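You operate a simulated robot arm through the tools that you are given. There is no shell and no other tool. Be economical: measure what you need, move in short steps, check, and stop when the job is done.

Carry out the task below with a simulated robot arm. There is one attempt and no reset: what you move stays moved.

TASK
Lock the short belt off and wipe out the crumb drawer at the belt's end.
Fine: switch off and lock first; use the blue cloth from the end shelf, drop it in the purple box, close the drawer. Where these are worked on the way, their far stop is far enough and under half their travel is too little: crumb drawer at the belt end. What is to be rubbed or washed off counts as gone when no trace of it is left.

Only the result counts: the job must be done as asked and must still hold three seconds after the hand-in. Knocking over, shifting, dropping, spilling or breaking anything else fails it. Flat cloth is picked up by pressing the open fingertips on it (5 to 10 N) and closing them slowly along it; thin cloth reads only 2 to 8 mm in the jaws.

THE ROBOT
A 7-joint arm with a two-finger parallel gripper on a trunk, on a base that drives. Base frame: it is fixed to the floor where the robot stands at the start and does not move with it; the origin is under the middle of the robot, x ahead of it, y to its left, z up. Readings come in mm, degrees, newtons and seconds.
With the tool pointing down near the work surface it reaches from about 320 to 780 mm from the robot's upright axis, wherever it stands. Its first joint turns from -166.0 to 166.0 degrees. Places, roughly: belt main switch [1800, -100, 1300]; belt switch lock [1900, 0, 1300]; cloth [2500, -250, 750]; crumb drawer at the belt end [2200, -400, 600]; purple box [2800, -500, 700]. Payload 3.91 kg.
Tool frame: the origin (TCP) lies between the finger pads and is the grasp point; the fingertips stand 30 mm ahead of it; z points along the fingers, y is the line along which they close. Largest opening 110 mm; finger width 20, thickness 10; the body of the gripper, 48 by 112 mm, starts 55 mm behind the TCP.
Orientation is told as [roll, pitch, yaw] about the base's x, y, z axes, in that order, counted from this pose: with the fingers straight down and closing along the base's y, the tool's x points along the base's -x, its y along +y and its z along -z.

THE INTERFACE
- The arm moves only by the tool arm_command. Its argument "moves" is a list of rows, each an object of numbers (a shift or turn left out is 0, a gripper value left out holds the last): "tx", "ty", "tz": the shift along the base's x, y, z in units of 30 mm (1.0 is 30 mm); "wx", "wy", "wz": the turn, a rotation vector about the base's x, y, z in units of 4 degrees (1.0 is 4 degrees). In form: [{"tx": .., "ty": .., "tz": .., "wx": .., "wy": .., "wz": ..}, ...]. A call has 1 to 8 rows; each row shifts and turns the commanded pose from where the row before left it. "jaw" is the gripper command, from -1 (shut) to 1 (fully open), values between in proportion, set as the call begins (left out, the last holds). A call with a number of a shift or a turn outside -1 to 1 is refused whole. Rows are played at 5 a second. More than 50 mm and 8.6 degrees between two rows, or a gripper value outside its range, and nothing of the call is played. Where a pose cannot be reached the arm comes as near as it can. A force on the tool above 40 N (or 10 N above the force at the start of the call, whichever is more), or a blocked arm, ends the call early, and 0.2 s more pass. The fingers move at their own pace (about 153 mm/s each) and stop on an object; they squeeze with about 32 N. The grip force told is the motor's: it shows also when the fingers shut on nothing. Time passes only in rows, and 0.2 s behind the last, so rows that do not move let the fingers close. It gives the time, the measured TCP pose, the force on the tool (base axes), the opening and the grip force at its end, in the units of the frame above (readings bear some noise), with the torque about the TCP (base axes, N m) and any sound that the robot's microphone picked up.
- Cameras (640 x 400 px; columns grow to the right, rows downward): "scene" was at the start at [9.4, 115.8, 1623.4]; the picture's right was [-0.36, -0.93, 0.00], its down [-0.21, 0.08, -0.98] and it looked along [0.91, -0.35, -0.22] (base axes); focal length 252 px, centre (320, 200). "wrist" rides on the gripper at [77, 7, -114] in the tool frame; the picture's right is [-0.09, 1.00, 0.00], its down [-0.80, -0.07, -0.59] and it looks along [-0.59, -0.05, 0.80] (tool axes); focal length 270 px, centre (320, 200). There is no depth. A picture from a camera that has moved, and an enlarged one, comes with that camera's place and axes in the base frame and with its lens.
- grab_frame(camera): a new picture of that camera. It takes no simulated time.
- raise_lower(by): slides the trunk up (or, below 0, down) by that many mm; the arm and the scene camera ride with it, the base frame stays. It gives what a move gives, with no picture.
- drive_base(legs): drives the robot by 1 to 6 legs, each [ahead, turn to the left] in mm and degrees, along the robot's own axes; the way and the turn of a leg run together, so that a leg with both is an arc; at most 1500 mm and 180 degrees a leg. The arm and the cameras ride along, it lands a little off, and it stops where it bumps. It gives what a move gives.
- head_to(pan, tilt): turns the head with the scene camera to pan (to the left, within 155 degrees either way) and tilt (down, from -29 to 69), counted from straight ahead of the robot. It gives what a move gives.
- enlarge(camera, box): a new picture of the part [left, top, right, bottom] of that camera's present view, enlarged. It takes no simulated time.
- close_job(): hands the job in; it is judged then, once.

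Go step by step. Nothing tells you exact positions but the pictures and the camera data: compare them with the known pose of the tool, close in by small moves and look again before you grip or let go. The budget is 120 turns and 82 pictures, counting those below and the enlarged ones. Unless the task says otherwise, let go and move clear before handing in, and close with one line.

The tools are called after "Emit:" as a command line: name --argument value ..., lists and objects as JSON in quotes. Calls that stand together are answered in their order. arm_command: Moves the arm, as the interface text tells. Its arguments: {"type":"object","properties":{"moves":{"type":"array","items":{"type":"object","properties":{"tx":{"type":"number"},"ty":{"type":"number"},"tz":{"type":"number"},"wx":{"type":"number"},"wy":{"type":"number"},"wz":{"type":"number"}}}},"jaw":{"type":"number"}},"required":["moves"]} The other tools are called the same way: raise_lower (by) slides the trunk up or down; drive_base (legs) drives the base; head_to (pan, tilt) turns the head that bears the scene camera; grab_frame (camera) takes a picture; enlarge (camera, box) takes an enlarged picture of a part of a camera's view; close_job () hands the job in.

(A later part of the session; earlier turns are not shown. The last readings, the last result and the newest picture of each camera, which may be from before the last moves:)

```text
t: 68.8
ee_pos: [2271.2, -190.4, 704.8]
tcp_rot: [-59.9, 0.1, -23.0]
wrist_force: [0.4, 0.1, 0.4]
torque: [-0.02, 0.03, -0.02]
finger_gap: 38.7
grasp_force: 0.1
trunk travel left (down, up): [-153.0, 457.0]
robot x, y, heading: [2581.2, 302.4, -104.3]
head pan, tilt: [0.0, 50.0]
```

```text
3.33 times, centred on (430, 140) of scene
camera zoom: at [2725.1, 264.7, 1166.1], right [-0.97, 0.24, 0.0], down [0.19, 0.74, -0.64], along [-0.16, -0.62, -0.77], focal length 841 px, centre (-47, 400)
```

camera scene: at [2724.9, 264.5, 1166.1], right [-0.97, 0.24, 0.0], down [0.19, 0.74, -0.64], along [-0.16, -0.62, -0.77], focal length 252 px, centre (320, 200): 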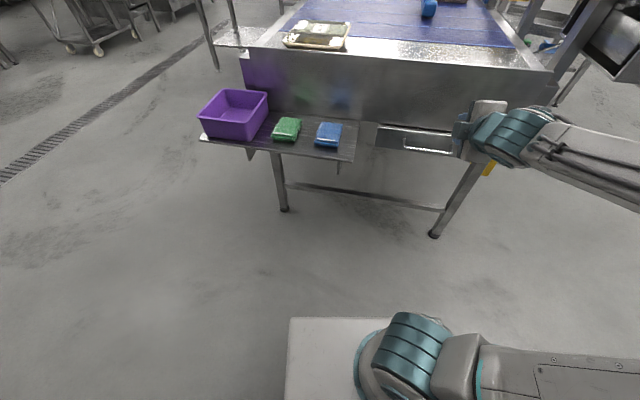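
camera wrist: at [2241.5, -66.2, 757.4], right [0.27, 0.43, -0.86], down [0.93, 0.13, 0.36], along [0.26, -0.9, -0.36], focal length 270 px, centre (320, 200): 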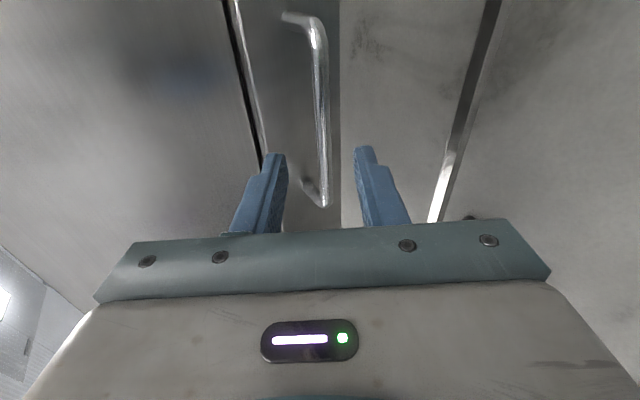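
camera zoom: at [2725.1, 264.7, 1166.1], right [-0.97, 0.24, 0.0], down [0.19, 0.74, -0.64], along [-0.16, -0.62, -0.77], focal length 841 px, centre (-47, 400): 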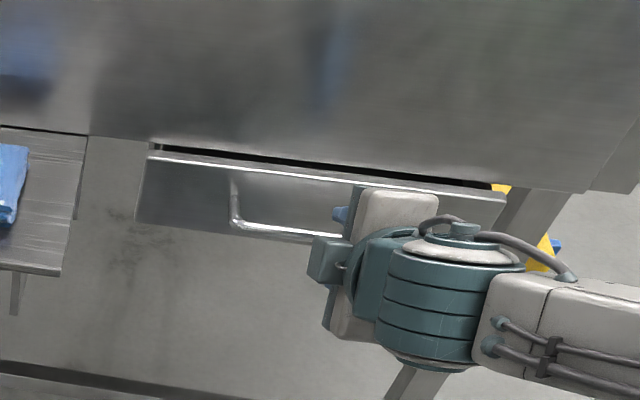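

The bar is centred between the fingers. Advancing 75 mm.

Emit:
arm_command --moves '[{"tx": -0.172, "ty": -0.398, "tz": -0.25}, {"tx": -0.172, "ty": -0.398, "tz": -0.25}, {"tx": -0.172, "ty": -0.398, "tz": -0.25}, {"tx": -0.172, "ty": -0.398, "tz": -0.25}, {"tx": -0.172, "ty": -0.398, "tz": -0.25}, {}]'

Emit:
grab_frame --camera "wrist"

```text
t: 70.2
ee_pos: [2245.2, -249.4, 667.9]
tcp_rot: [-59.9, 0.1, -23.0]
wrist_force: [0.7, 0.3, 0.1]
torque: [-0.01, 0.03, -0.03]
finger_gap: 38.6
grasp_force: 0.1
trunk travel left (down, up): [-153.0, 457.0]
robot x, y, heading: [2578.4, 302.3, -104.2]
head pan, tilt: [0.0, 50.0]
```

```text
49 pictures are left
camera wrist: at [2215.6, -124.5, 720.5], right [0.27, 0.43, -0.86], down [0.93, 0.13, 0.36], along [0.26, -0.9, -0.36], focal length 270 px, centre (320, 200)
```

wrist: 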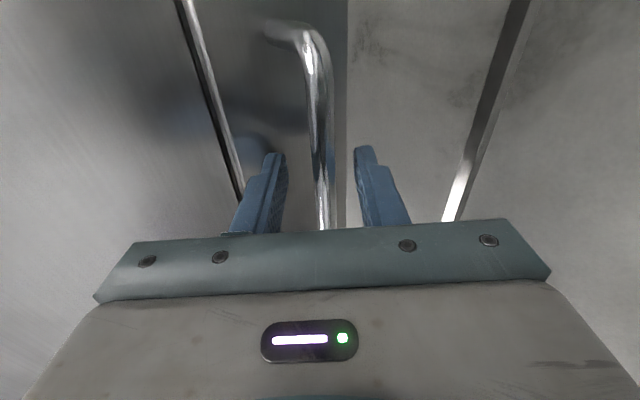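

Emit:
arm_command --moves '[{}, {}, {}]' --jaw -1

Emit:
arm_command --moves '[{"tx": 0.265, "ty": 0.612}, {"tx": 0.265, "ty": 0.612}, {"tx": 0.265, "ty": 0.612}, {}]'

Emit:
enlarge --camera "scene" --box '[330, 80, 510, 220]'

```text
t: 71.0
ee_pos: [2246.9, -246.7, 666.3]
tcp_rot: [-59.5, 0.0, -23.1]
wrist_force: [10.3, 15.2, -19.0]
torque: [-0.1, -0.64, -0.94]
finger_gap: 12.1
grasp_force: 44.9
trunk travel left (down, up): [-153.0, 457.0]
robot x, y, heading: [2583.6, 302.9, -103.9]
head pan, tilt: [0.0, 50.0]
```

```text
t: 71.9
ee_pos: [2271.1, -195.5, 665.3]
tcp_rot: [-59.3, -0.1, -22.9]
wrist_force: [4.5, -2.3, -9.9]
torque: [-0.12, -0.65, -0.94]
finger_gap: 12.1
grasp_force: 45.4
trunk travel left (down, up): [-153.0, 457.0]
robot x, y, heading: [2579.6, 302.8, -104.2]
head pan, tilt: [0.0, 50.0]
stopped in row 4: the force on the tool passed its limit (the readings are from after the stop); the commanded pose is now the measured one
```

```text
2.86 times, centred on (420, 150) of scene
camera zoom: at [2724.8, 264.0, 1166.6], right [-0.97, 0.24, 0.0], down [0.18, 0.74, -0.64], along [-0.15, -0.62, -0.77], focal length 721 px, centre (34, 343)
```

zoom: 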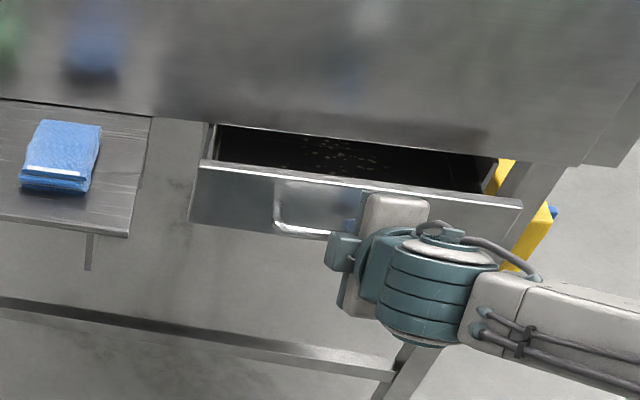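

The drawer is opening and crumbs are visible. Continuing more slowly.

Emit:
arm_command --moves '[{"tx": 0.159, "ty": 0.367}, {"tx": 0.159, "ty": 0.367}, {"tx": 0.159, "ty": 0.367}, {"tx": 0.159, "ty": 0.367}, {"tx": 0.159, "ty": 0.367}, {"tx": 0.159, "ty": 0.367}, {"tx": 0.159, "ty": 0.367}, {"tx": 0.159, "ty": 0.367}]'

Emit:
arm_command --moves '[{"tx": 0.159, "ty": 0.367}, {"tx": 0.159, "ty": 0.367}, {"tx": 0.159, "ty": 0.367}, {"tx": 0.159, "ty": 0.367}, {"tx": 0.159, "ty": 0.367}, {"tx": 0.159, "ty": 0.367}, {}]'

Emit:
enlarge --camera "scene" --box '[330, 80, 510, 220]'

```text
t: 73.7
ee_pos: [2306.3, -112.5, 667.5]
tcp_rot: [-59.0, -0.4, -22.3]
wrist_force: [6.2, -2.7, -7.0]
torque: [-0.43, -1.03, 0.02]
finger_gap: 12.0
grasp_force: 44.8
out of reach, approached as far as the arm can: row 8
trunk travel left (down, up): [-153.0, 457.0]
robot x, y, heading: [2577.8, 301.3, -103.8]
head pan, tilt: [0.0, 50.0]
stopped in row 8: the force on the tool passed its limit (the readings are from after the stop); the commanded pose is now the measured one
```

```text
t: 74.2
ee_pos: [2306.0, -109.3, 668.5]
tcp_rot: [-58.4, -1.0, -21.7]
wrist_force: [7.8, -3.6, -12.6]
torque: [-0.24, -0.86, -0.44]
finger_gap: 12.2
grasp_force: 45.8
out of reach, approached as far as the arm can: row 1, 2
trunk travel left (down, up): [-153.0, 457.0]
robot x, y, heading: [2579.4, 304.1, -103.3]
head pan, tilt: [0.0, 50.0]
stopped in row 2: the force on the tool passed its limit (the readings are from after the stop); the commanded pose is now the measured one
```

```text
2.86 times, centred on (420, 150) of scene
camera zoom: at [2725.6, 265.2, 1166.2], right [-0.97, 0.23, 0.0], down [0.18, 0.75, -0.64], along [-0.15, -0.62, -0.77], focal length 721 px, centre (34, 343)
```

zoom: 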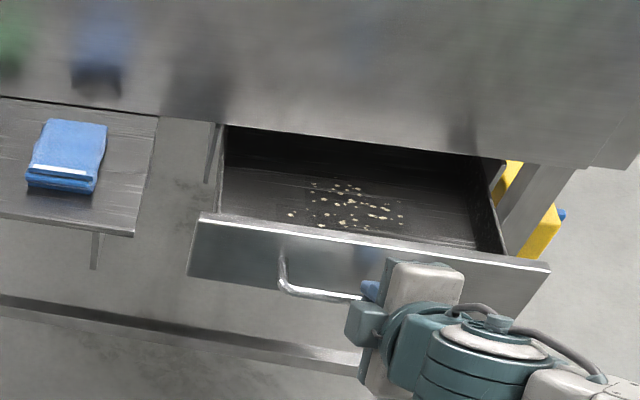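

The drawer is about 150 mm out, limited by my arm and not by the drawer. I'll keep hold and back the base a little to pull it further.

Emit:
drive_base --legs '[[-60, 0]]'

Emit:
enlarge --camera "scene" --box '[330, 80, 510, 220]'

```text
t: 75.2
ee_pos: [2322.7, -50.9, 668.7]
tcp_rot: [-58.5, -0.8, -21.4]
wrist_force: [25.0, -12.0, -11.7]
torque: [-0.46, -1.19, 0.36]
finger_gap: 12.4
grasp_force: 44.7
trunk travel left (down, up): [-153.0, 457.0]
robot x, y, heading: [2592.4, 358.2, -103.1]
head pan, tilt: [0.0, 50.0]
```

```text
2.86 times, centred on (420, 150) of scene
camera zoom: at [2741.0, 324.6, 1165.9], right [-0.97, 0.23, 0.0], down [0.17, 0.75, -0.64], along [-0.15, -0.62, -0.77], focal length 721 px, centre (34, 343)
```

zoom: 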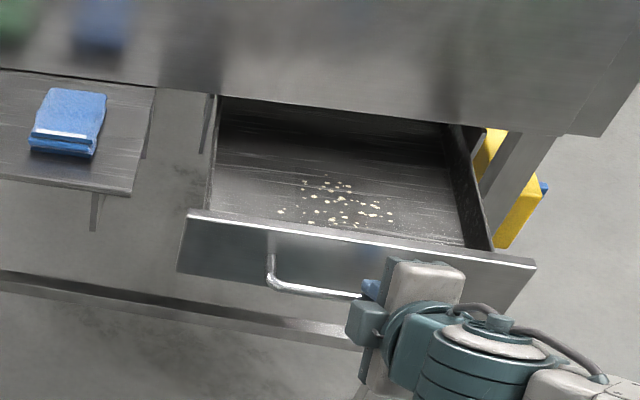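

It slid well. I'll relieve the side load and pull 60 mm more.

Emit:
arm_command --moves '[{"tx": 0.15, "ty": -0.066}, {"tx": 0.15, "ty": -0.066}]'

Emit:
drive_base --legs '[[-60, 0]]'

Emit:
enlarge --camera "scene" --box '[330, 80, 510, 220]'

```text
t: 75.8
ee_pos: [2320.9, -54.4, 669.6]
tcp_rot: [-58.4, -0.8, -22.3]
wrist_force: [-29.9, 15.5, -11.2]
torque: [-0.09, -0.5, -0.85]
finger_gap: 11.9
grasp_force: 45.5
out of reach, approached as far as the arm can: row 2
trunk travel left (down, up): [-153.0, 457.0]
robot x, y, heading: [2596.2, 359.8, -103.5]
head pan, tilt: [0.0, 50.0]
```

```text
t: 76.7
ee_pos: [2343.9, -0.5, 671.1]
tcp_rot: [-58.4, -0.9, -21.0]
wrist_force: [30.8, -13.8, -16.5]
torque: [-0.35, -1.08, 0.01]
finger_gap: 12.5
grasp_force: 45.0
trunk travel left (down, up): [-153.0, 457.0]
robot x, y, heading: [2607.0, 420.1, -103.0]
head pan, tilt: [0.0, 50.0]
```

```text
2.86 times, centred on (420, 150) of scene
camera zoom: at [2754.9, 382.9, 1165.8], right [-0.98, 0.22, 0.0], down [0.17, 0.75, -0.64], along [-0.14, -0.63, -0.77], focal length 721 px, centre (34, 343)
```

zoom: 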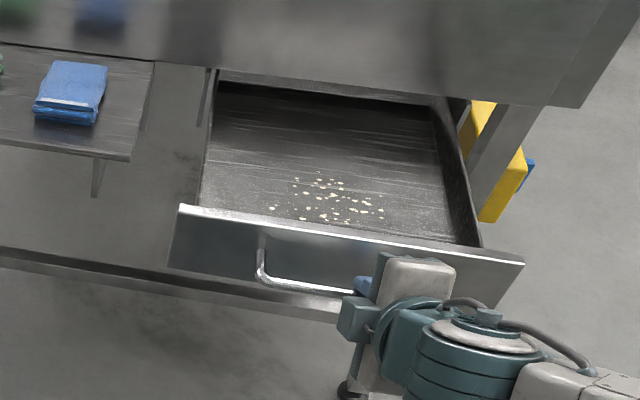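

The drawer is out about 265 mm and the back wall is visible. I'll release, back away and raise the trunk.

Emit:
arm_command --moves '[{}, {}]' --jaw -0.1

Emit:
drive_base --legs '[[-130, 0]]'

Emit:
raise_lower --by 300

Emit:
grab_frame --camera "scene"

```text
t: 77.3
ee_pos: [2343.3, 1.8, 670.4]
tcp_rot: [-58.4, -0.9, -20.9]
wrist_force: [-0.1, -0.1, 0.1]
torque: [-0.01, 0.0, 0.03]
finger_gap: 49.4
grasp_force: 0.0
trunk travel left (down, up): [-153.0, 457.0]
robot x, y, heading: [2604.7, 421.9, -102.7]
head pan, tilt: [0.0, 50.0]
```

```text
t: 78.6
ee_pos: [2376.6, 129.5, 671.8]
tcp_rot: [-58.3, -0.9, -20.9]
wrist_force: [0.2, 0.1, 0.6]
torque: [0.01, 0.0, -0.02]
finger_gap: 49.8
grasp_force: 0.0
trunk travel left (down, up): [-153.0, 457.0]
robot x, y, heading: [2635.9, 546.9, -102.4]
head pan, tilt: [0.0, 50.0]
```

```text
t: 81.6
ee_pos: [2375.9, 130.5, 969.7]
tcp_rot: [-58.5, -1.0, -20.7]
wrist_force: [0.2, 0.2, -0.8]
torque: [0.02, 0.01, 0.0]
finger_gap: 49.5
grasp_force: 0.0
trunk travel left (down, up): [-453.0, 157.0]
robot x, y, heading: [2640.8, 547.9, -102.5]
head pan, tilt: [0.0, 50.0]
```

```text
44 pictures are left
camera scene: at [2783.0, 515.9, 1466.1], right [-0.98, 0.22, 0.0], down [0.17, 0.75, -0.64], along [-0.14, -0.63, -0.77], focal length 252 px, centre (320, 200)
```

scene: 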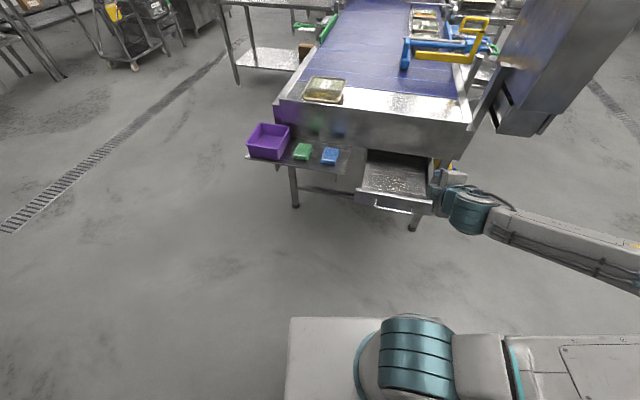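

The drawer stays open. Next I'll turn the tool straight down with the fingers closing along the shelf, and drive to a spot that reaches the cloth, drawer and box.

Emit:
arm_command --moves '[{"wx": 0.92, "wy": -0.35}, {"wx": 0.92, "wy": -0.35}, {"wx": 0.92, "wy": -0.35}, {"wx": 0.92, "wy": -0.35}, {"wx": 0.92, "wy": -0.35}, {"wx": 0.92, "wy": -0.35}, {"wx": 0.92, "wy": -0.35}, {"wx": 0.92, "wy": -0.35}]'

Emit:
arm_command --moves '[{"wz": -1}, {"wz": -1}, {"wz": -1}, {"wz": -1}, {"wz": -1}, {"wz": -1}, {"wz": -1}, {"wz": -1}]'

Emit:
arm_command --moves '[{"wz": -1}, {"wz": -1}, {"wz": -1}, {"wz": -1}, {"wz": -1}, {"wz": -1}, {"wz": -1}, {"wz": -1}]'

Emit:
drive_base --legs '[[0, 44], [434, 0], [0, -54.8]]'

Emit:
grab_frame --camera "scene"

```text
t: 83.4
ee_pos: [2375.4, 129.7, 971.3]
tcp_rot: [-26.9, -0.9, -21.2]
wrist_force: [-0.3, 0.2, 0.2]
torque: [-0.02, 0.0, 0.03]
finger_gap: 49.5
grasp_force: 0.1
trunk travel left (down, up): [-453.0, 157.0]
robot x, y, heading: [2638.7, 549.4, -102.5]
head pan, tilt: [0.0, 50.0]
```

```text
t: 85.2
ee_pos: [2376.4, 130.3, 971.2]
tcp_rot: [-27.0, -1.0, -53.2]
wrist_force: [-0.3, -0.7, -0.5]
torque: [-0.02, 0.02, 0.03]
finger_gap: 49.5
grasp_force: 0.0
trunk travel left (down, up): [-453.0, 157.0]
robot x, y, heading: [2637.8, 550.3, -102.6]
head pan, tilt: [0.0, 50.0]
```

```text
t: 87.0
ee_pos: [2374.4, 129.1, 970.1]
tcp_rot: [-27.0, -0.9, -85.2]
wrist_force: [0.5, -0.7, -0.3]
torque: [0.0, 0.01, 0.0]
finger_gap: 49.7
grasp_force: 0.0
trunk travel left (down, up): [-453.0, 157.0]
robot x, y, heading: [2641.8, 548.2, -102.7]
head pan, tilt: [0.0, 50.0]
```

```text
t: 94.2
ee_pos: [2541.8, -200.5, 971.8]
tcp_rot: [-27.0, -0.9, -95.6]
wrist_force: [0.3, 0.3, -0.2]
torque: [0.0, 0.01, 0.01]
finger_gap: 49.3
grasp_force: 0.0
trunk travel left (down, up): [-453.0, 157.0]
robot x, y, heading: [2875.8, 166.7, -112.9]
head pan, tilt: [0.0, 50.0]
```

```text
43 pictures are left
camera scene: at [3012.9, 105.2, 1466.1], right [-0.92, 0.39, 0.0], down [0.3, 0.71, -0.64], along [-0.25, -0.59, -0.77], focal length 252 px, centre (320, 200)
```

scene: 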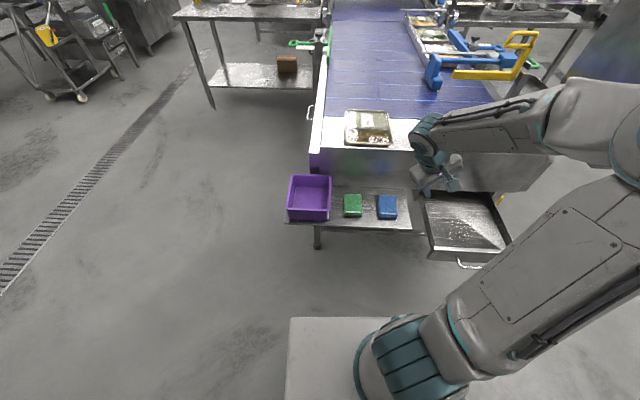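

The tool still has 27° to go to vertical. Fixing that and the yaw.

Emit:
arm_command --moves '[{"wx": -0.0945, "wy": -0.96}, {"wx": -0.0945, "wy": -0.96}, {"wx": -0.0945, "wy": -0.96}, {"wx": -0.0945, "wy": -0.96}, {"wx": -0.0945, "wy": -0.96}, {"wx": -0.0945, "wy": -0.96}, {"wx": -0.0945, "wy": -0.96}, {"wx": 0.22}]'

Emit:
arm_command --moves '[{"wz": -0.89}, {"wz": -0.89}, {"wz": -0.89}, {"wz": -0.89}, {"wz": -0.89}]'

Emit:
grab_frame --camera "wrist"

Emit:
enlarge --camera "scene" --box '[280, 150, 520, 290]'

```text
t: 96.0
ee_pos: [2542.2, -200.4, 970.3]
tcp_rot: [0.0, 0.0, -96.0]
wrist_force: [0.3, 0.0, 0.3]
torque: [0.01, -0.04, 0.03]
finger_gap: 49.4
grasp_force: 0.0
trunk travel left (down, up): [-453.0, 157.0]
robot x, y, heading: [2876.6, 167.6, -112.9]
head pan, tilt: [0.0, 50.0]
```

```text
t: 97.2
ee_pos: [2541.7, -201.0, 970.6]
tcp_rot: [0.0, 0.1, -113.9]
wrist_force: [0.6, 0.6, -0.7]
torque: [-0.05, -0.02, 0.0]
finger_gap: 49.3
grasp_force: 0.0
trunk travel left (down, up): [-453.0, 157.0]
robot x, y, heading: [2878.1, 164.2, -112.8]
head pan, tilt: [0.0, 50.0]
```

```text
42 pictures are left
camera wrist: at [2580.1, -134.0, 1085.6], right [0.88, -0.48, 0.0], down [-0.39, -0.7, 0.59], along [-0.29, -0.52, -0.8], focal length 270 px, centre (320, 200)
```

wrist: 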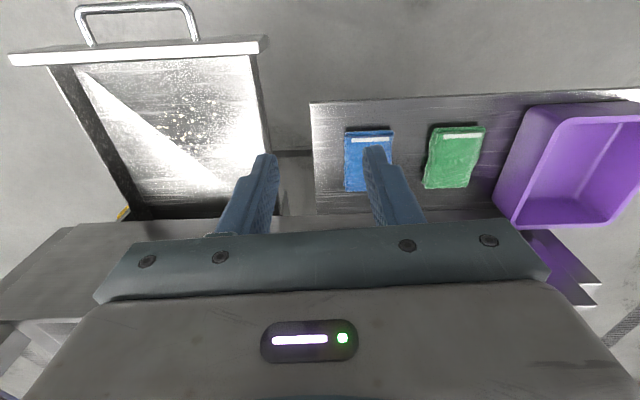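

```text
2.67 times, centred on (400, 220) of scene
camera zoom: at [3013.0, 105.1, 1466.1], right [-0.92, 0.39, 0.0], down [0.3, 0.71, -0.64], along [-0.25, -0.59, -0.77], focal length 673 px, centre (107, 147)
```

zoom: 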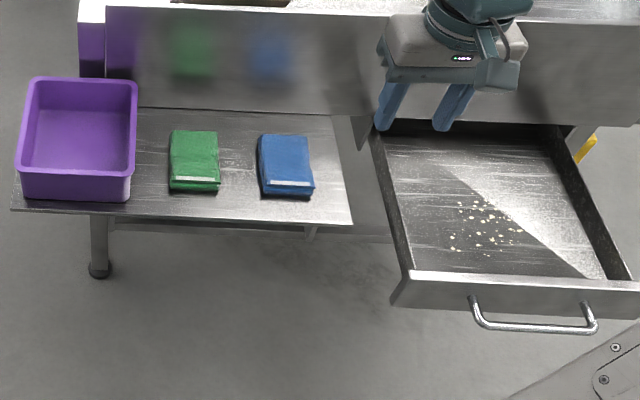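

The blue cloth centre is at about (2547,-347), top z≈712. I'll move over it and descend to 30 mm above.

Emit:
arm_command --moves '[{"tx": 0.03, "ty": -0.8}, {"tx": 0.03, "ty": -0.8}, {"tx": 0.03, "ty": -0.8}, {"tx": 0.03, "ty": -0.8}, {"tx": 0.03, "ty": -0.8}, {"tx": 0.03, "ty": -0.87}, {"tz": -1}, {"tz": -1}]'

Emit:
arm_command --moves '[{"tz": -1}, {"tz": -1}, {"tz": -1}, {"tz": -0.7}, {"tz": -0.6}]'

Emit:
grab_frame --camera "wrist"

Emit:
enlarge --camera "scene" --box '[320, 140, 460, 240]'

```text
t: 99.0
ee_pos: [2546.1, -348.0, 908.8]
tcp_rot: [0.0, 0.0, -113.9]
wrist_force: [0.4, -0.1, -0.7]
torque: [-0.02, -0.02, 0.01]
finger_gap: 49.8
grasp_force: 0.1
trunk travel left (down, up): [-453.0, 157.0]
robot x, y, heading: [2879.1, 165.1, -112.9]
head pan, tilt: [0.0, 50.0]
```

```text
t: 100.2
ee_pos: [2548.1, -348.5, 780.3]
tcp_rot: [-0.1, 0.1, -113.7]
wrist_force: [-1.2, -0.2, 0.3]
torque: [0.0, -0.02, 0.0]
finger_gap: 49.5
grasp_force: 0.0
trunk travel left (down, up): [-453.0, 157.0]
robot x, y, heading: [2877.0, 164.7, -112.7]
head pan, tilt: [0.0, 50.0]
```

```text
40 pictures are left
camera wrist: at [2585.8, -281.1, 894.9], right [0.88, -0.48, 0.0], down [-0.39, -0.71, 0.59], along [-0.29, -0.52, -0.8], focal length 270 px, centre (320, 200)
```

wrist: 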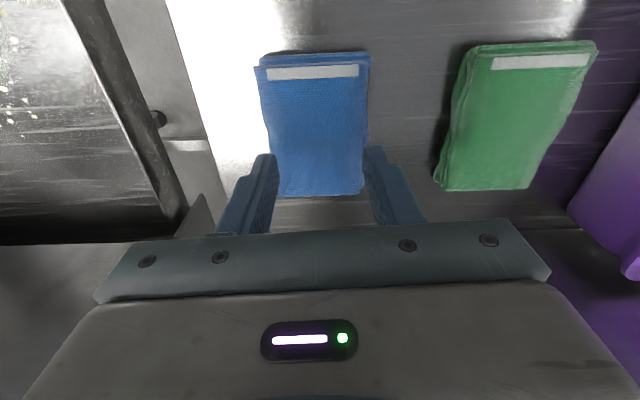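

```text
4.00 times, centred on (390, 190) of scene
camera zoom: at [3013.0, 105.0, 1466.1], right [-0.92, 0.39, 0.0], down [0.3, 0.71, -0.64], along [-0.25, -0.59, -0.77], focal length 1009 px, centre (40, 240)
```

zoom: 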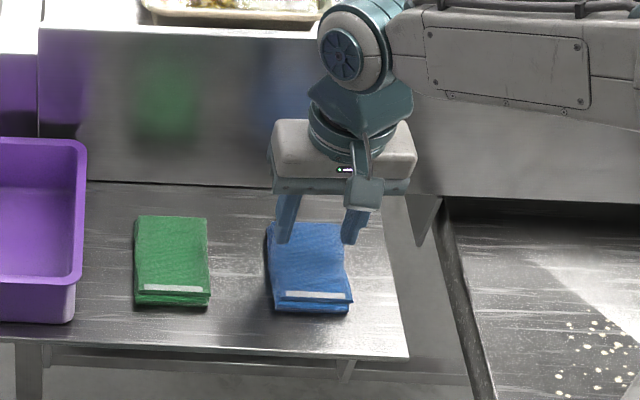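

Emit:
arm_command --moves '[{"tx": 0.08, "ty": 0.18, "tz": -0.45}, {"tz": -0.4}, {}]' --jaw -0.25

Emit:
arm_command --moves '[{"tz": -0.1}, {"tz": -0.1}, {}]'

Emit:
arm_command --moves '[{"tz": -0.1}, {}]'

```text
t: 101.0
ee_pos: [2550.2, -342.0, 754.5]
tcp_rot: [-0.1, 0.1, -113.8]
wrist_force: [-0.4, -0.4, 0.7]
torque: [-0.02, 0.01, -0.01]
finger_gap: 41.2
grasp_force: 0.1
trunk travel left (down, up): [-453.0, 157.0]
robot x, y, heading: [2874.6, 164.0, -113.2]
head pan, tilt: [0.0, 50.0]
```

```text
t: 101.8
ee_pos: [2548.7, -341.8, 753.2]
tcp_rot: [-0.1, -0.2, -113.8]
wrist_force: [1.5, 2.7, 35.8]
torque: [0.13, -0.2, 0.02]
finger_gap: 41.3
grasp_force: 0.0
trunk travel left (down, up): [-453.0, 157.0]
robot x, y, heading: [2878.1, 163.7, -112.9]
head pan, tilt: [0.0, 50.0]
```

```text
t: 102.2
ee_pos: [2549.7, -342.8, 752.8]
tcp_rot: [-0.2, -0.4, -113.9]
wrist_force: [3.3, 4.4, 22.6]
torque: [0.18, -0.21, 0.03]
finger_gap: 41.3
grasp_force: 0.0
trunk travel left (down, up): [-453.0, 157.0]
robot x, y, heading: [2874.6, 164.9, -112.9]
head pan, tilt: [0.0, 50.0]
stopped in row 1: the force on the tool passed its limit (the readings are from after the stop); the commanded pose is now the measured one
```

Contact at TCP z≈753. I'll ease the press to 5–10 N.

Emit:
arm_command --moves '[{"tz": 0.05}, {}]'

```text
t: 102.8
ee_pos: [2549.4, -343.6, 754.6]
tcp_rot: [-0.1, -0.5, -113.9]
wrist_force: [0.4, 2.9, 24.4]
torque: [0.1, -0.11, -0.04]
finger_gap: 41.3
grasp_force: 0.0
trunk travel left (down, up): [-453.0, 157.0]
robot x, y, heading: [2876.7, 166.0, -113.0]
head pan, tilt: [0.0, 50.0]
```

Emit:
arm_command --moves '[{"tz": 0.07}, {}]'

```text
t: 103.4
ee_pos: [2549.4, -344.0, 754.4]
tcp_rot: [-0.1, -0.4, -113.8]
wrist_force: [-1.1, -1.4, 8.6]
torque: [-0.06, -0.01, -0.04]
finger_gap: 41.5
grasp_force: 0.1
trunk travel left (down, up): [-453.0, 157.0]
robot x, y, heading: [2874.0, 166.8, -113.1]
head pan, tilt: [0.0, 50.0]
```

Press is 8.6 N. Closing slowly.

Emit:
arm_command --moves '[{}]' --jaw -0.4

Emit:
arm_command --moves '[{}]' --jaw -0.55

Emit:
arm_command --moves '[{}]' --jaw -0.7

Emit:
arm_command --moves '[{}]' --jaw -0.85

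Emit:
arm_command --moves '[{}, {}]' --jaw -1

Emit:
grab_frame --camera "wrist"

```text
t: 103.8
ee_pos: [2549.1, -342.6, 753.6]
tcp_rot: [-0.1, -0.2, -113.8]
wrist_force: [1.2, -0.5, 5.8]
torque: [0.01, -0.09, 0.02]
finger_gap: 35.0
grasp_force: 2.1
trunk travel left (down, up): [-453.0, 157.0]
robot x, y, heading: [2880.1, 165.5, -112.8]
head pan, tilt: [0.0, 50.0]
```

```text
t: 104.2
ee_pos: [2549.5, -343.4, 754.5]
tcp_rot: [-0.1, -0.2, -113.7]
wrist_force: [2.0, 0.1, 3.4]
torque: [0.01, -0.07, 0.02]
finger_gap: 25.1
grasp_force: 0.4
trunk travel left (down, up): [-453.0, 157.0]
robot x, y, heading: [2875.6, 164.5, -112.8]
head pan, tilt: [0.0, 50.0]
```

```text
t: 104.6
ee_pos: [2549.4, -343.7, 753.8]
tcp_rot: [-0.1, -0.1, -113.8]
wrist_force: [1.4, 0.8, 0.8]
torque: [-0.02, -0.05, -0.07]
finger_gap: 16.5
grasp_force: 0.1
trunk travel left (down, up): [-453.0, 157.0]
robot x, y, heading: [2876.3, 162.9, -112.9]
head pan, tilt: [0.0, 50.0]
```

```text
t: 105.0
ee_pos: [2549.1, -343.1, 754.9]
tcp_rot: [-0.1, -0.2, -113.9]
wrist_force: [0.4, 0.3, 0.2]
torque: [0.01, 0.01, 0.0]
finger_gap: 8.3
grasp_force: 0.5
trunk travel left (down, up): [-453.0, 157.0]
robot x, y, heading: [2877.9, 163.1, -112.8]
head pan, tilt: [0.0, 50.0]
```

```text
t: 105.6
ee_pos: [2548.9, -343.4, 753.4]
tcp_rot: [-0.1, -0.3, -113.8]
wrist_force: [-0.5, 0.1, -0.3]
torque: [-0.03, 0.0, 0.04]
finger_gap: 0.0
grasp_force: 31.7
trunk travel left (down, up): [-453.0, 157.0]
robot x, y, heading: [2876.8, 164.7, -113.0]
head pan, tilt: [0.0, 50.0]
```

```text
38 pictures are left
camera wrist: at [2587.7, -275.8, 868.6], right [0.88, -0.48, 0.0], down [-0.39, -0.7, 0.6], along [-0.29, -0.52, -0.8], focal length 270 px, centre (320, 200)
```

wrist: 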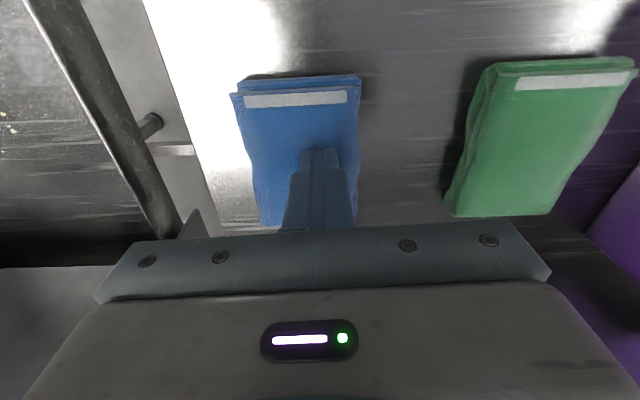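

The fingers closed on nothing: the press faded, and they were about 12 mm off the cloth's centre. I'll lift slightly, recentre, reopen and press again.

Emit:
arm_command --moves '[{"tz": 0.4}, {"tx": -0.37, "ty": 0.16}, {}]'

Emit:
arm_command --moves '[{}, {}]' --jaw -0.25

Emit:
arm_command --moves '[{"tz": -0.2}, {"tz": -0.2}, {}]'

Emit:
grab_frame --camera "wrist"

```text
t: 106.4
ee_pos: [2538.8, -340.3, 766.5]
tcp_rot: [0.0, -0.1, -113.8]
wrist_force: [-0.2, 0.2, 0.1]
torque: [0.0, -0.03, 0.03]
finger_gap: 0.2
grasp_force: 31.9
trunk travel left (down, up): [-453.0, 157.0]
robot x, y, heading: [2877.4, 166.9, -113.0]
head pan, tilt: [0.0, 50.0]
```

```text
t: 107.0
ee_pos: [2538.5, -339.0, 766.0]
tcp_rot: [-0.1, -0.3, -113.8]
wrist_force: [0.1, 0.0, 0.9]
torque: [-0.01, 0.03, 0.0]
finger_gap: 41.1
grasp_force: 0.0
trunk travel left (down, up): [-453.0, 157.0]
robot x, y, heading: [2874.1, 163.4, -112.8]
head pan, tilt: [0.0, 50.0]
```

```text
t: 107.8
ee_pos: [2537.6, -338.8, 754.3]
tcp_rot: [-0.1, -0.4, -113.7]
wrist_force: [-0.4, -0.4, 0.6]
torque: [-0.04, -0.03, 0.02]
finger_gap: 41.2
grasp_force: 0.1
trunk travel left (down, up): [-453.0, 157.0]
robot x, y, heading: [2871.4, 163.1, -112.8]
head pan, tilt: [0.0, 50.0]
```

```text
37 pictures are left
camera wrist: at [2576.0, -271.5, 868.9], right [0.88, -0.48, 0.0], down [-0.39, -0.7, 0.6], along [-0.29, -0.52, -0.8], focal length 270 px, centre (320, 200)
```

wrist: 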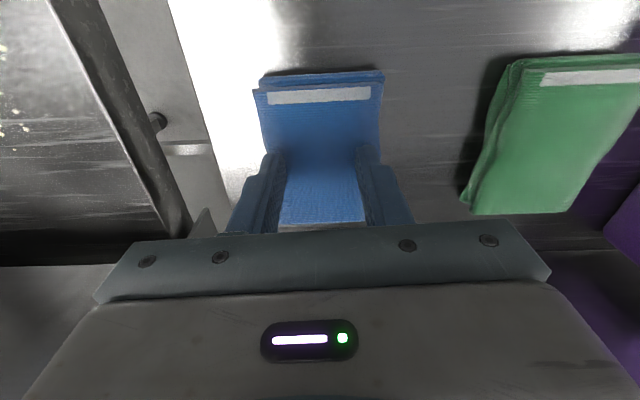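

Centred now. Narrow slightly and press in small steps.

Emit:
arm_command --moves '[{"tz": -0.05}, {}]' --jaw -0.38

Emit:
arm_command --moves '[{"tz": -0.05}, {}]'

```text
t: 108.4
ee_pos: [2537.3, -339.8, 754.1]
tcp_rot: [-0.2, -0.4, -113.9]
wrist_force: [-1.2, 0.4, 10.5]
torque: [0.05, -0.06, 0.01]
finger_gap: 34.1
grasp_force: 0.1
trunk travel left (down, up): [-453.0, 157.0]
robot x, y, heading: [2874.0, 167.4, -112.8]
head pan, tilt: [0.0, 50.0]
```

```text
t: 109.0
ee_pos: [2537.9, -339.6, 753.4]
tcp_rot: [-0.1, -0.6, -113.8]
wrist_force: [-1.7, -2.9, 22.5]
torque: [-0.04, -0.05, -0.01]
finger_gap: 34.1
grasp_force: 0.1
trunk travel left (down, up): [-453.0, 157.0]
robot x, y, heading: [2875.7, 167.7, -112.6]
head pan, tilt: [0.0, 50.0]
```

Emit:
arm_command --moves '[{"tz": 0.05}, {}]'

Emit:
arm_command --moves '[{"tz": -0.005}]' --jaw -0.48

Emit:
arm_command --moves '[{"tz": -0.01}]' --jaw -0.58

```text
t: 109.6
ee_pos: [2537.1, -338.2, 753.7]
tcp_rot: [-0.1, -0.3, -113.7]
wrist_force: [-4.1, -7.6, 21.4]
torque: [-0.22, 0.05, -0.03]
finger_gap: 34.3
grasp_force: 0.1
trunk travel left (down, up): [-453.0, 157.0]
robot x, y, heading: [2876.8, 164.0, -113.0]
head pan, tilt: [0.0, 50.0]
```

```text
t: 110.0
ee_pos: [2537.2, -338.1, 753.8]
tcp_rot: [-0.1, -0.6, -113.8]
wrist_force: [-3.2, -8.3, 25.2]
torque: [-0.23, -0.02, -0.04]
finger_gap: 33.9
grasp_force: 5.2
trunk travel left (down, up): [-453.0, 157.0]
robot x, y, heading: [2874.2, 168.4, -112.9]
head pan, tilt: [0.0, 50.0]
```

```text
t: 110.4
ee_pos: [2538.4, -337.3, 753.0]
tcp_rot: [-0.1, -0.4, -113.8]
wrist_force: [0.0, -6.3, 26.9]
torque: [-0.17, -0.09, -0.02]
finger_gap: 31.1
grasp_force: 7.9
trunk travel left (down, up): [-453.0, 157.0]
robot x, y, heading: [2875.8, 167.1, -112.9]
head pan, tilt: [0.0, 50.0]
```

The press is too high at 27 N, so I'll ease up before closing further.

Emit:
arm_command --moves '[{"tz": 0.06}, {}]'

```text
t: 111.0
ee_pos: [2538.7, -336.6, 752.9]
tcp_rot: [-0.1, -0.1, -113.8]
wrist_force: [4.2, -2.1, 13.0]
torque: [-0.13, -0.18, 0.0]
finger_gap: 27.9
grasp_force: 4.9
trunk travel left (down, up): [-453.0, 157.0]
robot x, y, heading: [2873.5, 160.5, -112.8]
head pan, tilt: [0.0, 50.0]
```

Emit:
arm_command --moves '[{"tz": 0.01}, {}]' --jaw -0.62

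Emit:
arm_command --moves '[{}]' --jaw -0.7

```text
t: 111.6
ee_pos: [2537.4, -337.4, 754.1]
tcp_rot: [-0.1, -0.2, -113.9]
wrist_force: [3.5, 0.7, 5.6]
torque: [0.05, -0.14, 0.04]
finger_gap: 22.7
grasp_force: 2.0
trunk travel left (down, up): [-453.0, 157.0]
robot x, y, heading: [2875.2, 165.4, -112.8]
head pan, tilt: [0.0, 50.0]
```

```text
t: 112.0
ee_pos: [2537.2, -338.8, 753.2]
tcp_rot: [-0.1, -0.1, -113.9]
wrist_force: [1.2, 1.2, 1.6]
torque: [0.04, -0.05, 0.01]
finger_gap: 17.1
grasp_force: 0.4
trunk travel left (down, up): [-453.0, 157.0]
robot x, y, heading: [2875.1, 165.2, -112.8]
head pan, tilt: [0.0, 50.0]
```

Force fades with closing, so I'll follow down slightly while continuing.

Emit:
arm_command --moves '[{"tz": -0.03}]' --jaw -0.76

Emit:
grab_frame --camera "wrist"

```text
t: 112.4
ee_pos: [2537.5, -338.6, 754.0]
tcp_rot: [-0.2, -0.3, -113.9]
wrist_force: [-1.4, 1.9, 7.7]
torque: [0.1, 0.05, 0.0]
finger_gap: 13.3
grasp_force: 0.1
trunk travel left (down, up): [-453.0, 157.0]
robot x, y, heading: [2877.5, 162.7, -112.9]
head pan, tilt: [0.0, 50.0]
```

```text
36 pictures are left
camera wrist: at [2575.5, -270.3, 868.2], right [0.88, -0.48, 0.0], down [-0.39, -0.7, 0.6], along [-0.29, -0.52, -0.8], focal length 270 px, centre (320, 200)
```

wrist: 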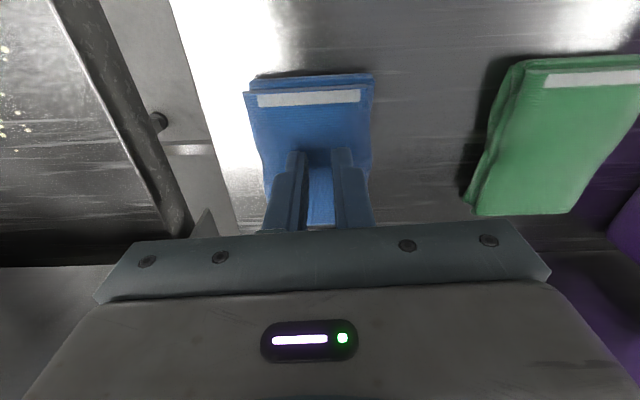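

Emit:
arm_command --moves '[{"tz": -0.015}]' --jaw -0.83

Emit:
arm_command --moves '[{"tz": -0.015}]' --jaw -0.9

Emit:
arm_command --moves '[{"tz": -0.015}, {}]' --jaw -1

```text
t: 112.8
ee_pos: [2538.3, -339.2, 755.1]
tcp_rot: [-0.2, -0.4, -113.9]
wrist_force: [-0.1, 3.5, 9.1]
torque: [0.14, 0.03, 0.01]
finger_gap: 11.7
grasp_force: 2.6
trunk travel left (down, up): [-453.0, 157.0]
robot x, y, heading: [2873.1, 164.0, -112.9]
head pan, tilt: [0.0, 50.0]
```

```text
t: 113.2
ee_pos: [2537.6, -339.5, 754.0]
tcp_rot: [0.0, -0.4, -113.8]
wrist_force: [-1.0, 2.4, 15.2]
torque: [0.1, 0.02, 0.05]
finger_gap: 9.0
grasp_force: 3.3
trunk travel left (down, up): [-453.0, 157.0]
robot x, y, heading: [2877.4, 164.1, -112.8]
head pan, tilt: [0.0, 50.0]
```

```text
t: 113.8
ee_pos: [2538.4, -339.6, 753.6]
tcp_rot: [-0.1, -0.5, -113.9]
wrist_force: [-0.3, -1.8, 22.0]
torque: [0.02, -0.02, 0.01]
finger_gap: 0.0
grasp_force: 31.6
trunk travel left (down, up): [-453.0, 157.0]
robot x, y, heading: [2875.5, 167.2, -113.1]
head pan, tilt: [0.0, 50.0]
```

It slipped out again, with the press too uneven. I'll lift, reopen and repeat, holding 5–10 N throughout with finer steps.

Emit:
arm_command --moves '[{"tz": 0.3}, {}]'

Emit:
arm_command --moves '[{}, {}]' --jaw -0.3

Emit:
grab_frame --camera "wrist"

Emit:
enlarge --camera "scene" --box '[360, 170, 420, 230]'

```text
t: 114.4
ee_pos: [2538.3, -338.6, 760.1]
tcp_rot: [-0.2, -0.2, -113.8]
wrist_force: [-0.3, -0.3, 0.1]
torque: [0.0, 0.03, -0.01]
finger_gap: 0.2
grasp_force: 32.4
trunk travel left (down, up): [-453.0, 157.0]
robot x, y, heading: [2874.1, 165.5, -112.8]
head pan, tilt: [0.0, 50.0]
```

```text
t: 115.0
ee_pos: [2539.1, -339.8, 761.7]
tcp_rot: [-0.2, -0.2, -113.8]
wrist_force: [0.1, -0.1, 0.6]
torque: [0.0, 0.0, -0.03]
finger_gap: 38.4
grasp_force: 0.1
trunk travel left (down, up): [-453.0, 157.0]
robot x, y, heading: [2878.9, 161.9, -113.2]
head pan, tilt: [0.0, 50.0]
```

```text
35 pictures are left
camera wrist: at [2576.7, -271.7, 875.8], right [0.88, -0.48, 0.0], down [-0.39, -0.7, 0.6], along [-0.29, -0.52, -0.8], focal length 270 px, centre (320, 200)
```

wrist: 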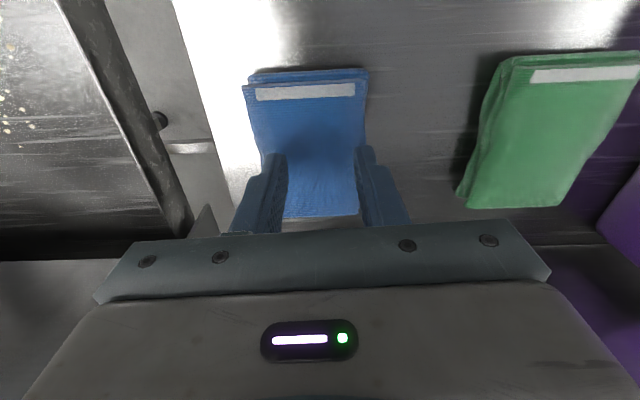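

```text
6.67 times, centred on (390, 200) of scene
camera zoom: at [3013.0, 105.1, 1466.1], right [-0.92, 0.39, 0.0], down [0.3, 0.71, -0.64], along [-0.25, -0.59, -0.77], focal length 1682 px, centre (-147, 200)
```

zoom: 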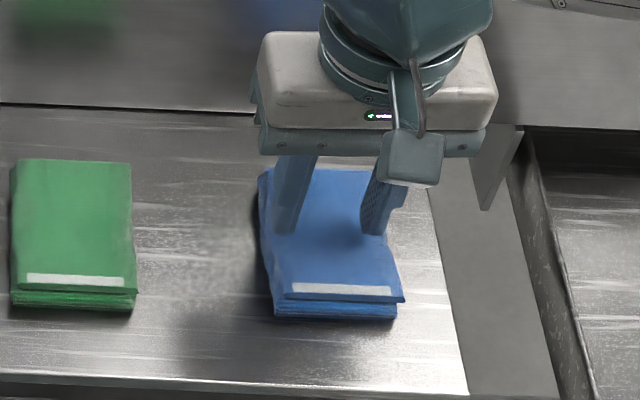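

Emit:
arm_command --moves '[{"tz": -0.2}, {"tz": -0.05}, {}, {}]' --jaw -0.35

```text
t: 116.0
ee_pos: [2538.3, -339.3, 754.4]
tcp_rot: [-0.2, -0.4, -113.8]
wrist_force: [-0.1, 0.6, 5.6]
torque: [0.06, -0.05, 0.0]
finger_gap: 35.7
grasp_force: 0.1
trunk travel left (down, up): [-453.0, 157.0]
robot x, y, heading: [2874.1, 164.7, -113.0]
head pan, tilt: [0.0, 50.0]
```

Emit:
arm_command --moves '[{"tz": -0.012}]' --jaw -0.41

Emit:
arm_command --moves '[{"tz": -0.006}]' --jaw -0.47

Emit:
arm_command --moves '[{"tz": -0.006}]' --jaw -0.53

```text
t: 116.4
ee_pos: [2538.5, -340.0, 753.7]
tcp_rot: [-0.1, -0.4, -113.8]
wrist_force: [1.3, -0.4, 8.8]
torque: [0.01, -0.11, -0.01]
finger_gap: 34.4
grasp_force: 1.3
trunk travel left (down, up): [-453.0, 157.0]
robot x, y, heading: [2878.2, 163.9, -113.1]
head pan, tilt: [0.0, 50.0]
```

```text
t: 116.8
ee_pos: [2539.5, -338.9, 752.1]
tcp_rot: [-0.1, -0.3, -113.9]
wrist_force: [1.5, -1.1, 6.9]
torque: [-0.09, -0.12, 0.01]
finger_gap: 31.5
grasp_force: 1.8
trunk travel left (down, up): [-453.0, 157.0]
robot x, y, heading: [2874.2, 164.2, -112.8]
head pan, tilt: [0.0, 50.0]
```

```text
t: 117.2
ee_pos: [2539.6, -339.5, 752.9]
tcp_rot: [-0.1, -0.4, -113.8]
wrist_force: [1.5, -4.0, 7.6]
torque: [-0.12, -0.08, 0.01]
finger_gap: 27.4
grasp_force: 1.1
trunk travel left (down, up): [-453.0, 157.0]
robot x, y, heading: [2875.2, 162.7, -112.9]
head pan, tilt: [0.0, 50.0]
```

Force is holding at about 7 N. Continuing the same way.

Emit:
arm_command --moves '[{"tz": -0.007}]' --jaw -0.59

Emit:
arm_command --moves '[{"tz": -0.007}]' --jaw -0.65

Emit:
arm_command --moves '[{"tz": -0.007}]' --jaw -0.71

```text
t: 117.6
ee_pos: [2538.8, -339.7, 753.7]
tcp_rot: [-0.1, -0.3, -113.8]
wrist_force: [2.5, -1.5, 8.5]
torque: [-0.05, -0.15, 0.03]
finger_gap: 24.5
grasp_force: 1.5
trunk travel left (down, up): [-453.0, 157.0]
robot x, y, heading: [2875.2, 165.8, -113.0]
head pan, tilt: [0.0, 50.0]
```

```text
t: 118.0
ee_pos: [2538.2, -338.6, 753.8]
tcp_rot: [-0.1, -0.3, -113.9]
wrist_force: [3.8, -0.4, 12.5]
torque: [0.0, -0.17, 0.0]
finger_gap: 22.1
grasp_force: 2.8
trunk travel left (down, up): [-453.0, 157.0]
robot x, y, heading: [2876.9, 162.1, -112.7]
head pan, tilt: [0.0, 50.0]
```

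```text
t: 118.4
ee_pos: [2537.9, -339.2, 753.4]
tcp_rot: [-0.1, -0.4, -113.8]
wrist_force: [4.0, -1.7, 15.7]
torque: [-0.05, -0.16, 0.01]
finger_gap: 20.4
grasp_force: 4.0
trunk travel left (down, up): [-453.0, 157.0]
robot x, y, heading: [2874.1, 165.8, -112.9]
head pan, tilt: [0.0, 50.0]
```

Emit:
arm_command --moves '[{"tz": 0.02}]' --jaw -0.75

Emit:
arm_command --moves '[{"tz": 0.005}]' --jaw -0.8

Emit:
arm_command --moves '[{}]' --jaw -0.85

Emit:
grab_frame --camera "wrist"

```text
t: 118.8
ee_pos: [2537.0, -339.0, 753.0]
tcp_rot: [-0.2, -0.3, -113.9]
wrist_force: [2.2, 1.0, 15.3]
torque: [-0.01, -0.14, 0.02]
finger_gap: 18.8
grasp_force: 4.7
trunk travel left (down, up): [-453.0, 157.0]
robot x, y, heading: [2878.1, 163.9, -113.0]
head pan, tilt: [0.0, 50.0]
```

```text
t: 119.2
ee_pos: [2538.4, -339.5, 753.9]
tcp_rot: [-0.1, -0.4, -113.9]
wrist_force: [-0.8, -3.8, 13.8]
torque: [-0.09, -0.03, 0.02]
finger_gap: 15.4
grasp_force: 3.9
trunk travel left (down, up): [-453.0, 157.0]
robot x, y, heading: [2877.8, 164.3, -112.8]
head pan, tilt: [0.0, 50.0]
```

```text
t: 119.6
ee_pos: [2538.9, -337.5, 752.9]
tcp_rot: [0.0, -0.3, -113.8]
wrist_force: [-0.4, -3.2, 13.6]
torque: [-0.04, -0.03, -0.01]
finger_gap: 12.0
grasp_force: 4.6
trunk travel left (down, up): [-453.0, 157.0]
robot x, y, heading: [2876.7, 164.4, -112.7]
head pan, tilt: [0.0, 50.0]
```

```text
33 pictures are left
camera wrist: at [2577.3, -270.4, 868.1], right [0.88, -0.48, 0.0], down [-0.39, -0.7, 0.6], along [-0.29, -0.52, -0.8], focal length 270 px, centre (320, 200)
```

wrist: 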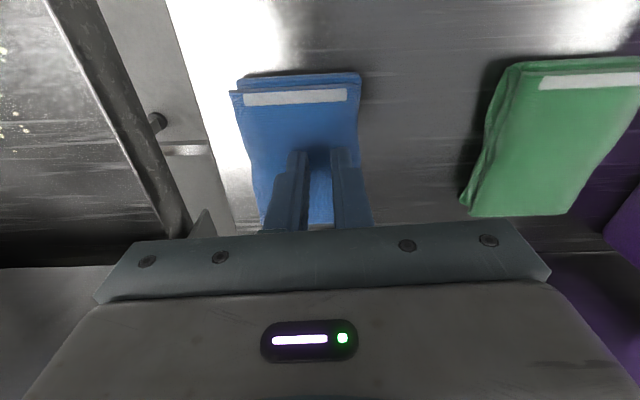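

The pad moves as one stiff block about 70 mm wide and 14 mm thick, so pinching its top won't hold. I'll straddle it and grip its two sides instead.

Emit:
arm_command --moves '[{"tz": 0.4}, {"tz": 0.4}, {"tx": -0.28, "ty": 0.12}]'

Emit:
arm_command --moves '[{}, {}]' --jaw 0.636

Emit:
grab_frame --camera "wrist"

```text
t: 120.4
ee_pos: [2529.2, -334.2, 776.2]
tcp_rot: [-0.2, -0.2, -114.0]
wrist_force: [0.5, -0.3, 0.4]
torque: [-0.01, 0.02, -0.01]
finger_gap: 8.1
grasp_force: 0.3
trunk travel left (down, up): [-453.0, 157.0]
robot x, y, heading: [2874.1, 165.1, -112.6]
head pan, tilt: [0.0, 50.0]
```

```text
t: 121.0
ee_pos: [2529.5, -333.4, 776.5]
tcp_rot: [-0.1, -0.3, -113.8]
wrist_force: [1.0, 0.7, 0.3]
torque: [-0.05, -0.01, 0.01]
finger_gap: 89.8
grasp_force: 0.0
trunk travel left (down, up): [-453.0, 157.0]
robot x, y, heading: [2874.8, 162.5, -113.0]
head pan, tilt: [0.0, 50.0]
```

```text
32 pictures are left
camera wrist: at [2568.2, -266.5, 891.0], right [0.88, -0.48, 0.0], down [-0.39, -0.7, 0.6], along [-0.29, -0.52, -0.8], focal length 270 px, centre (320, 200)
```

wrist: 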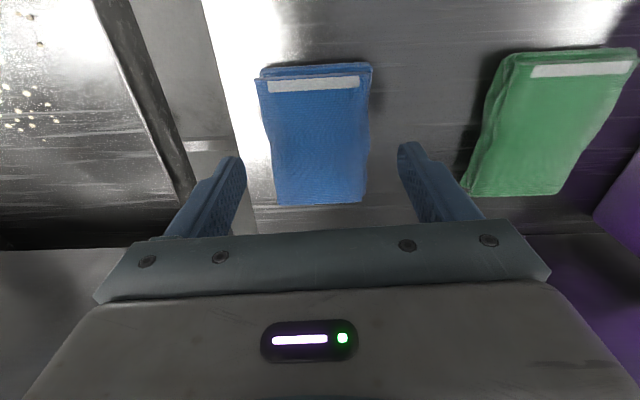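

Well centred. Descending to feel the shelf.

Emit:
arm_command --moves '[{"tz": -0.4}, {"tz": -0.4}, {"tz": -0.27}, {}]'

Emit:
arm_command --moves '[{"tz": -0.1}, {}]'

Emit:
arm_command --moves '[{"tz": -0.08}, {}]'

```text
t: 122.0
ee_pos: [2530.9, -336.0, 744.7]
tcp_rot: [-0.1, -0.2, -113.8]
wrist_force: [0.3, 0.1, 0.1]
torque: [-0.01, 0.01, -0.01]
finger_gap: 90.2
grasp_force: 0.0
trunk travel left (down, up): [-453.0, 157.0]
robot x, y, heading: [2879.4, 163.3, -113.0]
head pan, tilt: [0.0, 50.0]
```

```text
t: 122.6
ee_pos: [2529.2, -336.6, 741.7]
tcp_rot: [-0.1, -0.3, -113.8]
wrist_force: [0.1, -0.4, -0.1]
torque: [0.02, 0.03, 0.03]
finger_gap: 90.1
grasp_force: 0.0
trunk travel left (down, up): [-453.0, 157.0]
robot x, y, heading: [2874.2, 166.2, -112.9]
head pan, tilt: [0.0, 50.0]
```

```text
t: 123.2
ee_pos: [2529.8, -336.6, 739.5]
tcp_rot: [-0.2, -0.3, -113.9]
wrist_force: [0.4, 0.3, 0.1]
torque: [-0.03, -0.04, 0.01]
finger_gap: 89.7
grasp_force: 0.0
trunk travel left (down, up): [-453.0, 157.0]
robot x, y, heading: [2874.3, 160.6, -113.0]
head pan, tilt: [0.0, 50.0]
```

Emit:
arm_command --moves '[{"tz": -0.08}, {}]'

Emit:
arm_command --moves '[{"tz": -0.08}, {}]'

```text
t: 123.8
ee_pos: [2529.4, -336.1, 735.9]
tcp_rot: [-0.1, -0.4, -113.8]
wrist_force: [-0.1, 0.4, 0.2]
torque: [-0.01, -0.02, 0.0]
finger_gap: 90.0
grasp_force: 0.0
trunk travel left (down, up): [-453.0, 157.0]
robot x, y, heading: [2875.2, 163.8, -112.8]
head pan, tilt: [0.0, 50.0]
```

```text
t: 124.4
ee_pos: [2529.3, -336.2, 734.5]
tcp_rot: [0.0, -0.3, -113.7]
wrist_force: [-0.2, -0.3, 1.3]
torque: [-0.01, 0.03, 0.01]
finger_gap: 90.1
grasp_force: 0.0
trunk travel left (down, up): [-453.0, 157.0]
robot x, y, heading: [2873.9, 167.7, -112.8]
head pan, tilt: [0.0, 50.0]
```

The shelf is at about z=704 and the pad is about 20 mm thick. I'll raise 5 mm so the pad protrudes below the fingertips, then close.

Emit:
arm_command --moves '[{"tz": 0.16}, {}]'

Emit:
arm_command --moves '[{}]' --jaw 0.3

Emit:
arm_command --moves '[{}, {}, {}]' --jaw -1

Emit:
grab_frame --camera "wrist"

```text
t: 125.0
ee_pos: [2528.3, -335.3, 739.5]
tcp_rot: [-0.1, -0.2, -113.7]
wrist_force: [0.0, 0.6, 0.4]
torque: [-0.02, 0.0, -0.05]
finger_gap: 89.9
grasp_force: 0.1
trunk travel left (down, up): [-453.0, 157.0]
robot x, y, heading: [2872.3, 163.4, -112.7]
head pan, tilt: [0.0, 50.0]
```

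```text
t: 125.4
ee_pos: [2529.7, -334.1, 740.2]
tcp_rot: [-0.1, -0.4, -113.9]
wrist_force: [0.0, 1.7, -0.1]
torque: [0.0, 0.03, 0.01]
finger_gap: 71.4
grasp_force: 0.1
trunk travel left (down, up): [-453.0, 157.0]
robot x, y, heading: [2874.4, 162.4, -113.1]
head pan, tilt: [0.0, 50.0]
```

```text
t: 126.2
ee_pos: [2528.3, -334.5, 739.7]
tcp_rot: [-0.1, -0.2, -113.9]
wrist_force: [-0.1, 0.3, 0.4]
torque: [0.0, -0.03, -0.02]
finger_gap: 68.9
grasp_force: 32.2
trunk travel left (down, up): [-453.0, 157.0]
robot x, y, heading: [2877.0, 165.0, -112.9]
head pan, tilt: [0.0, 50.0]
```

```text
31 pictures are left
camera wrist: at [2567.0, -267.5, 854.4], right [0.88, -0.48, 0.0], down [-0.39, -0.7, 0.6], along [-0.29, -0.52, -0.8], focal length 270 px, centre (320, 200)
```

wrist: 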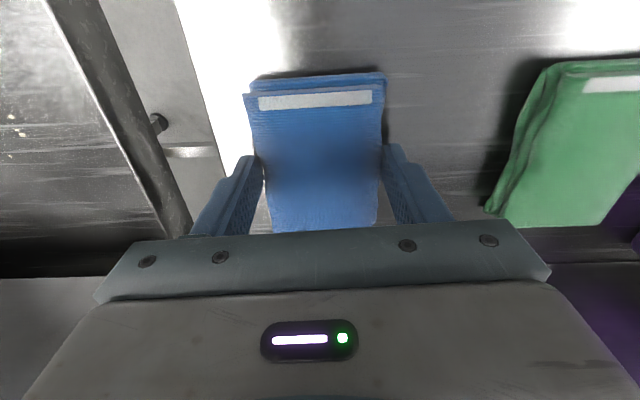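

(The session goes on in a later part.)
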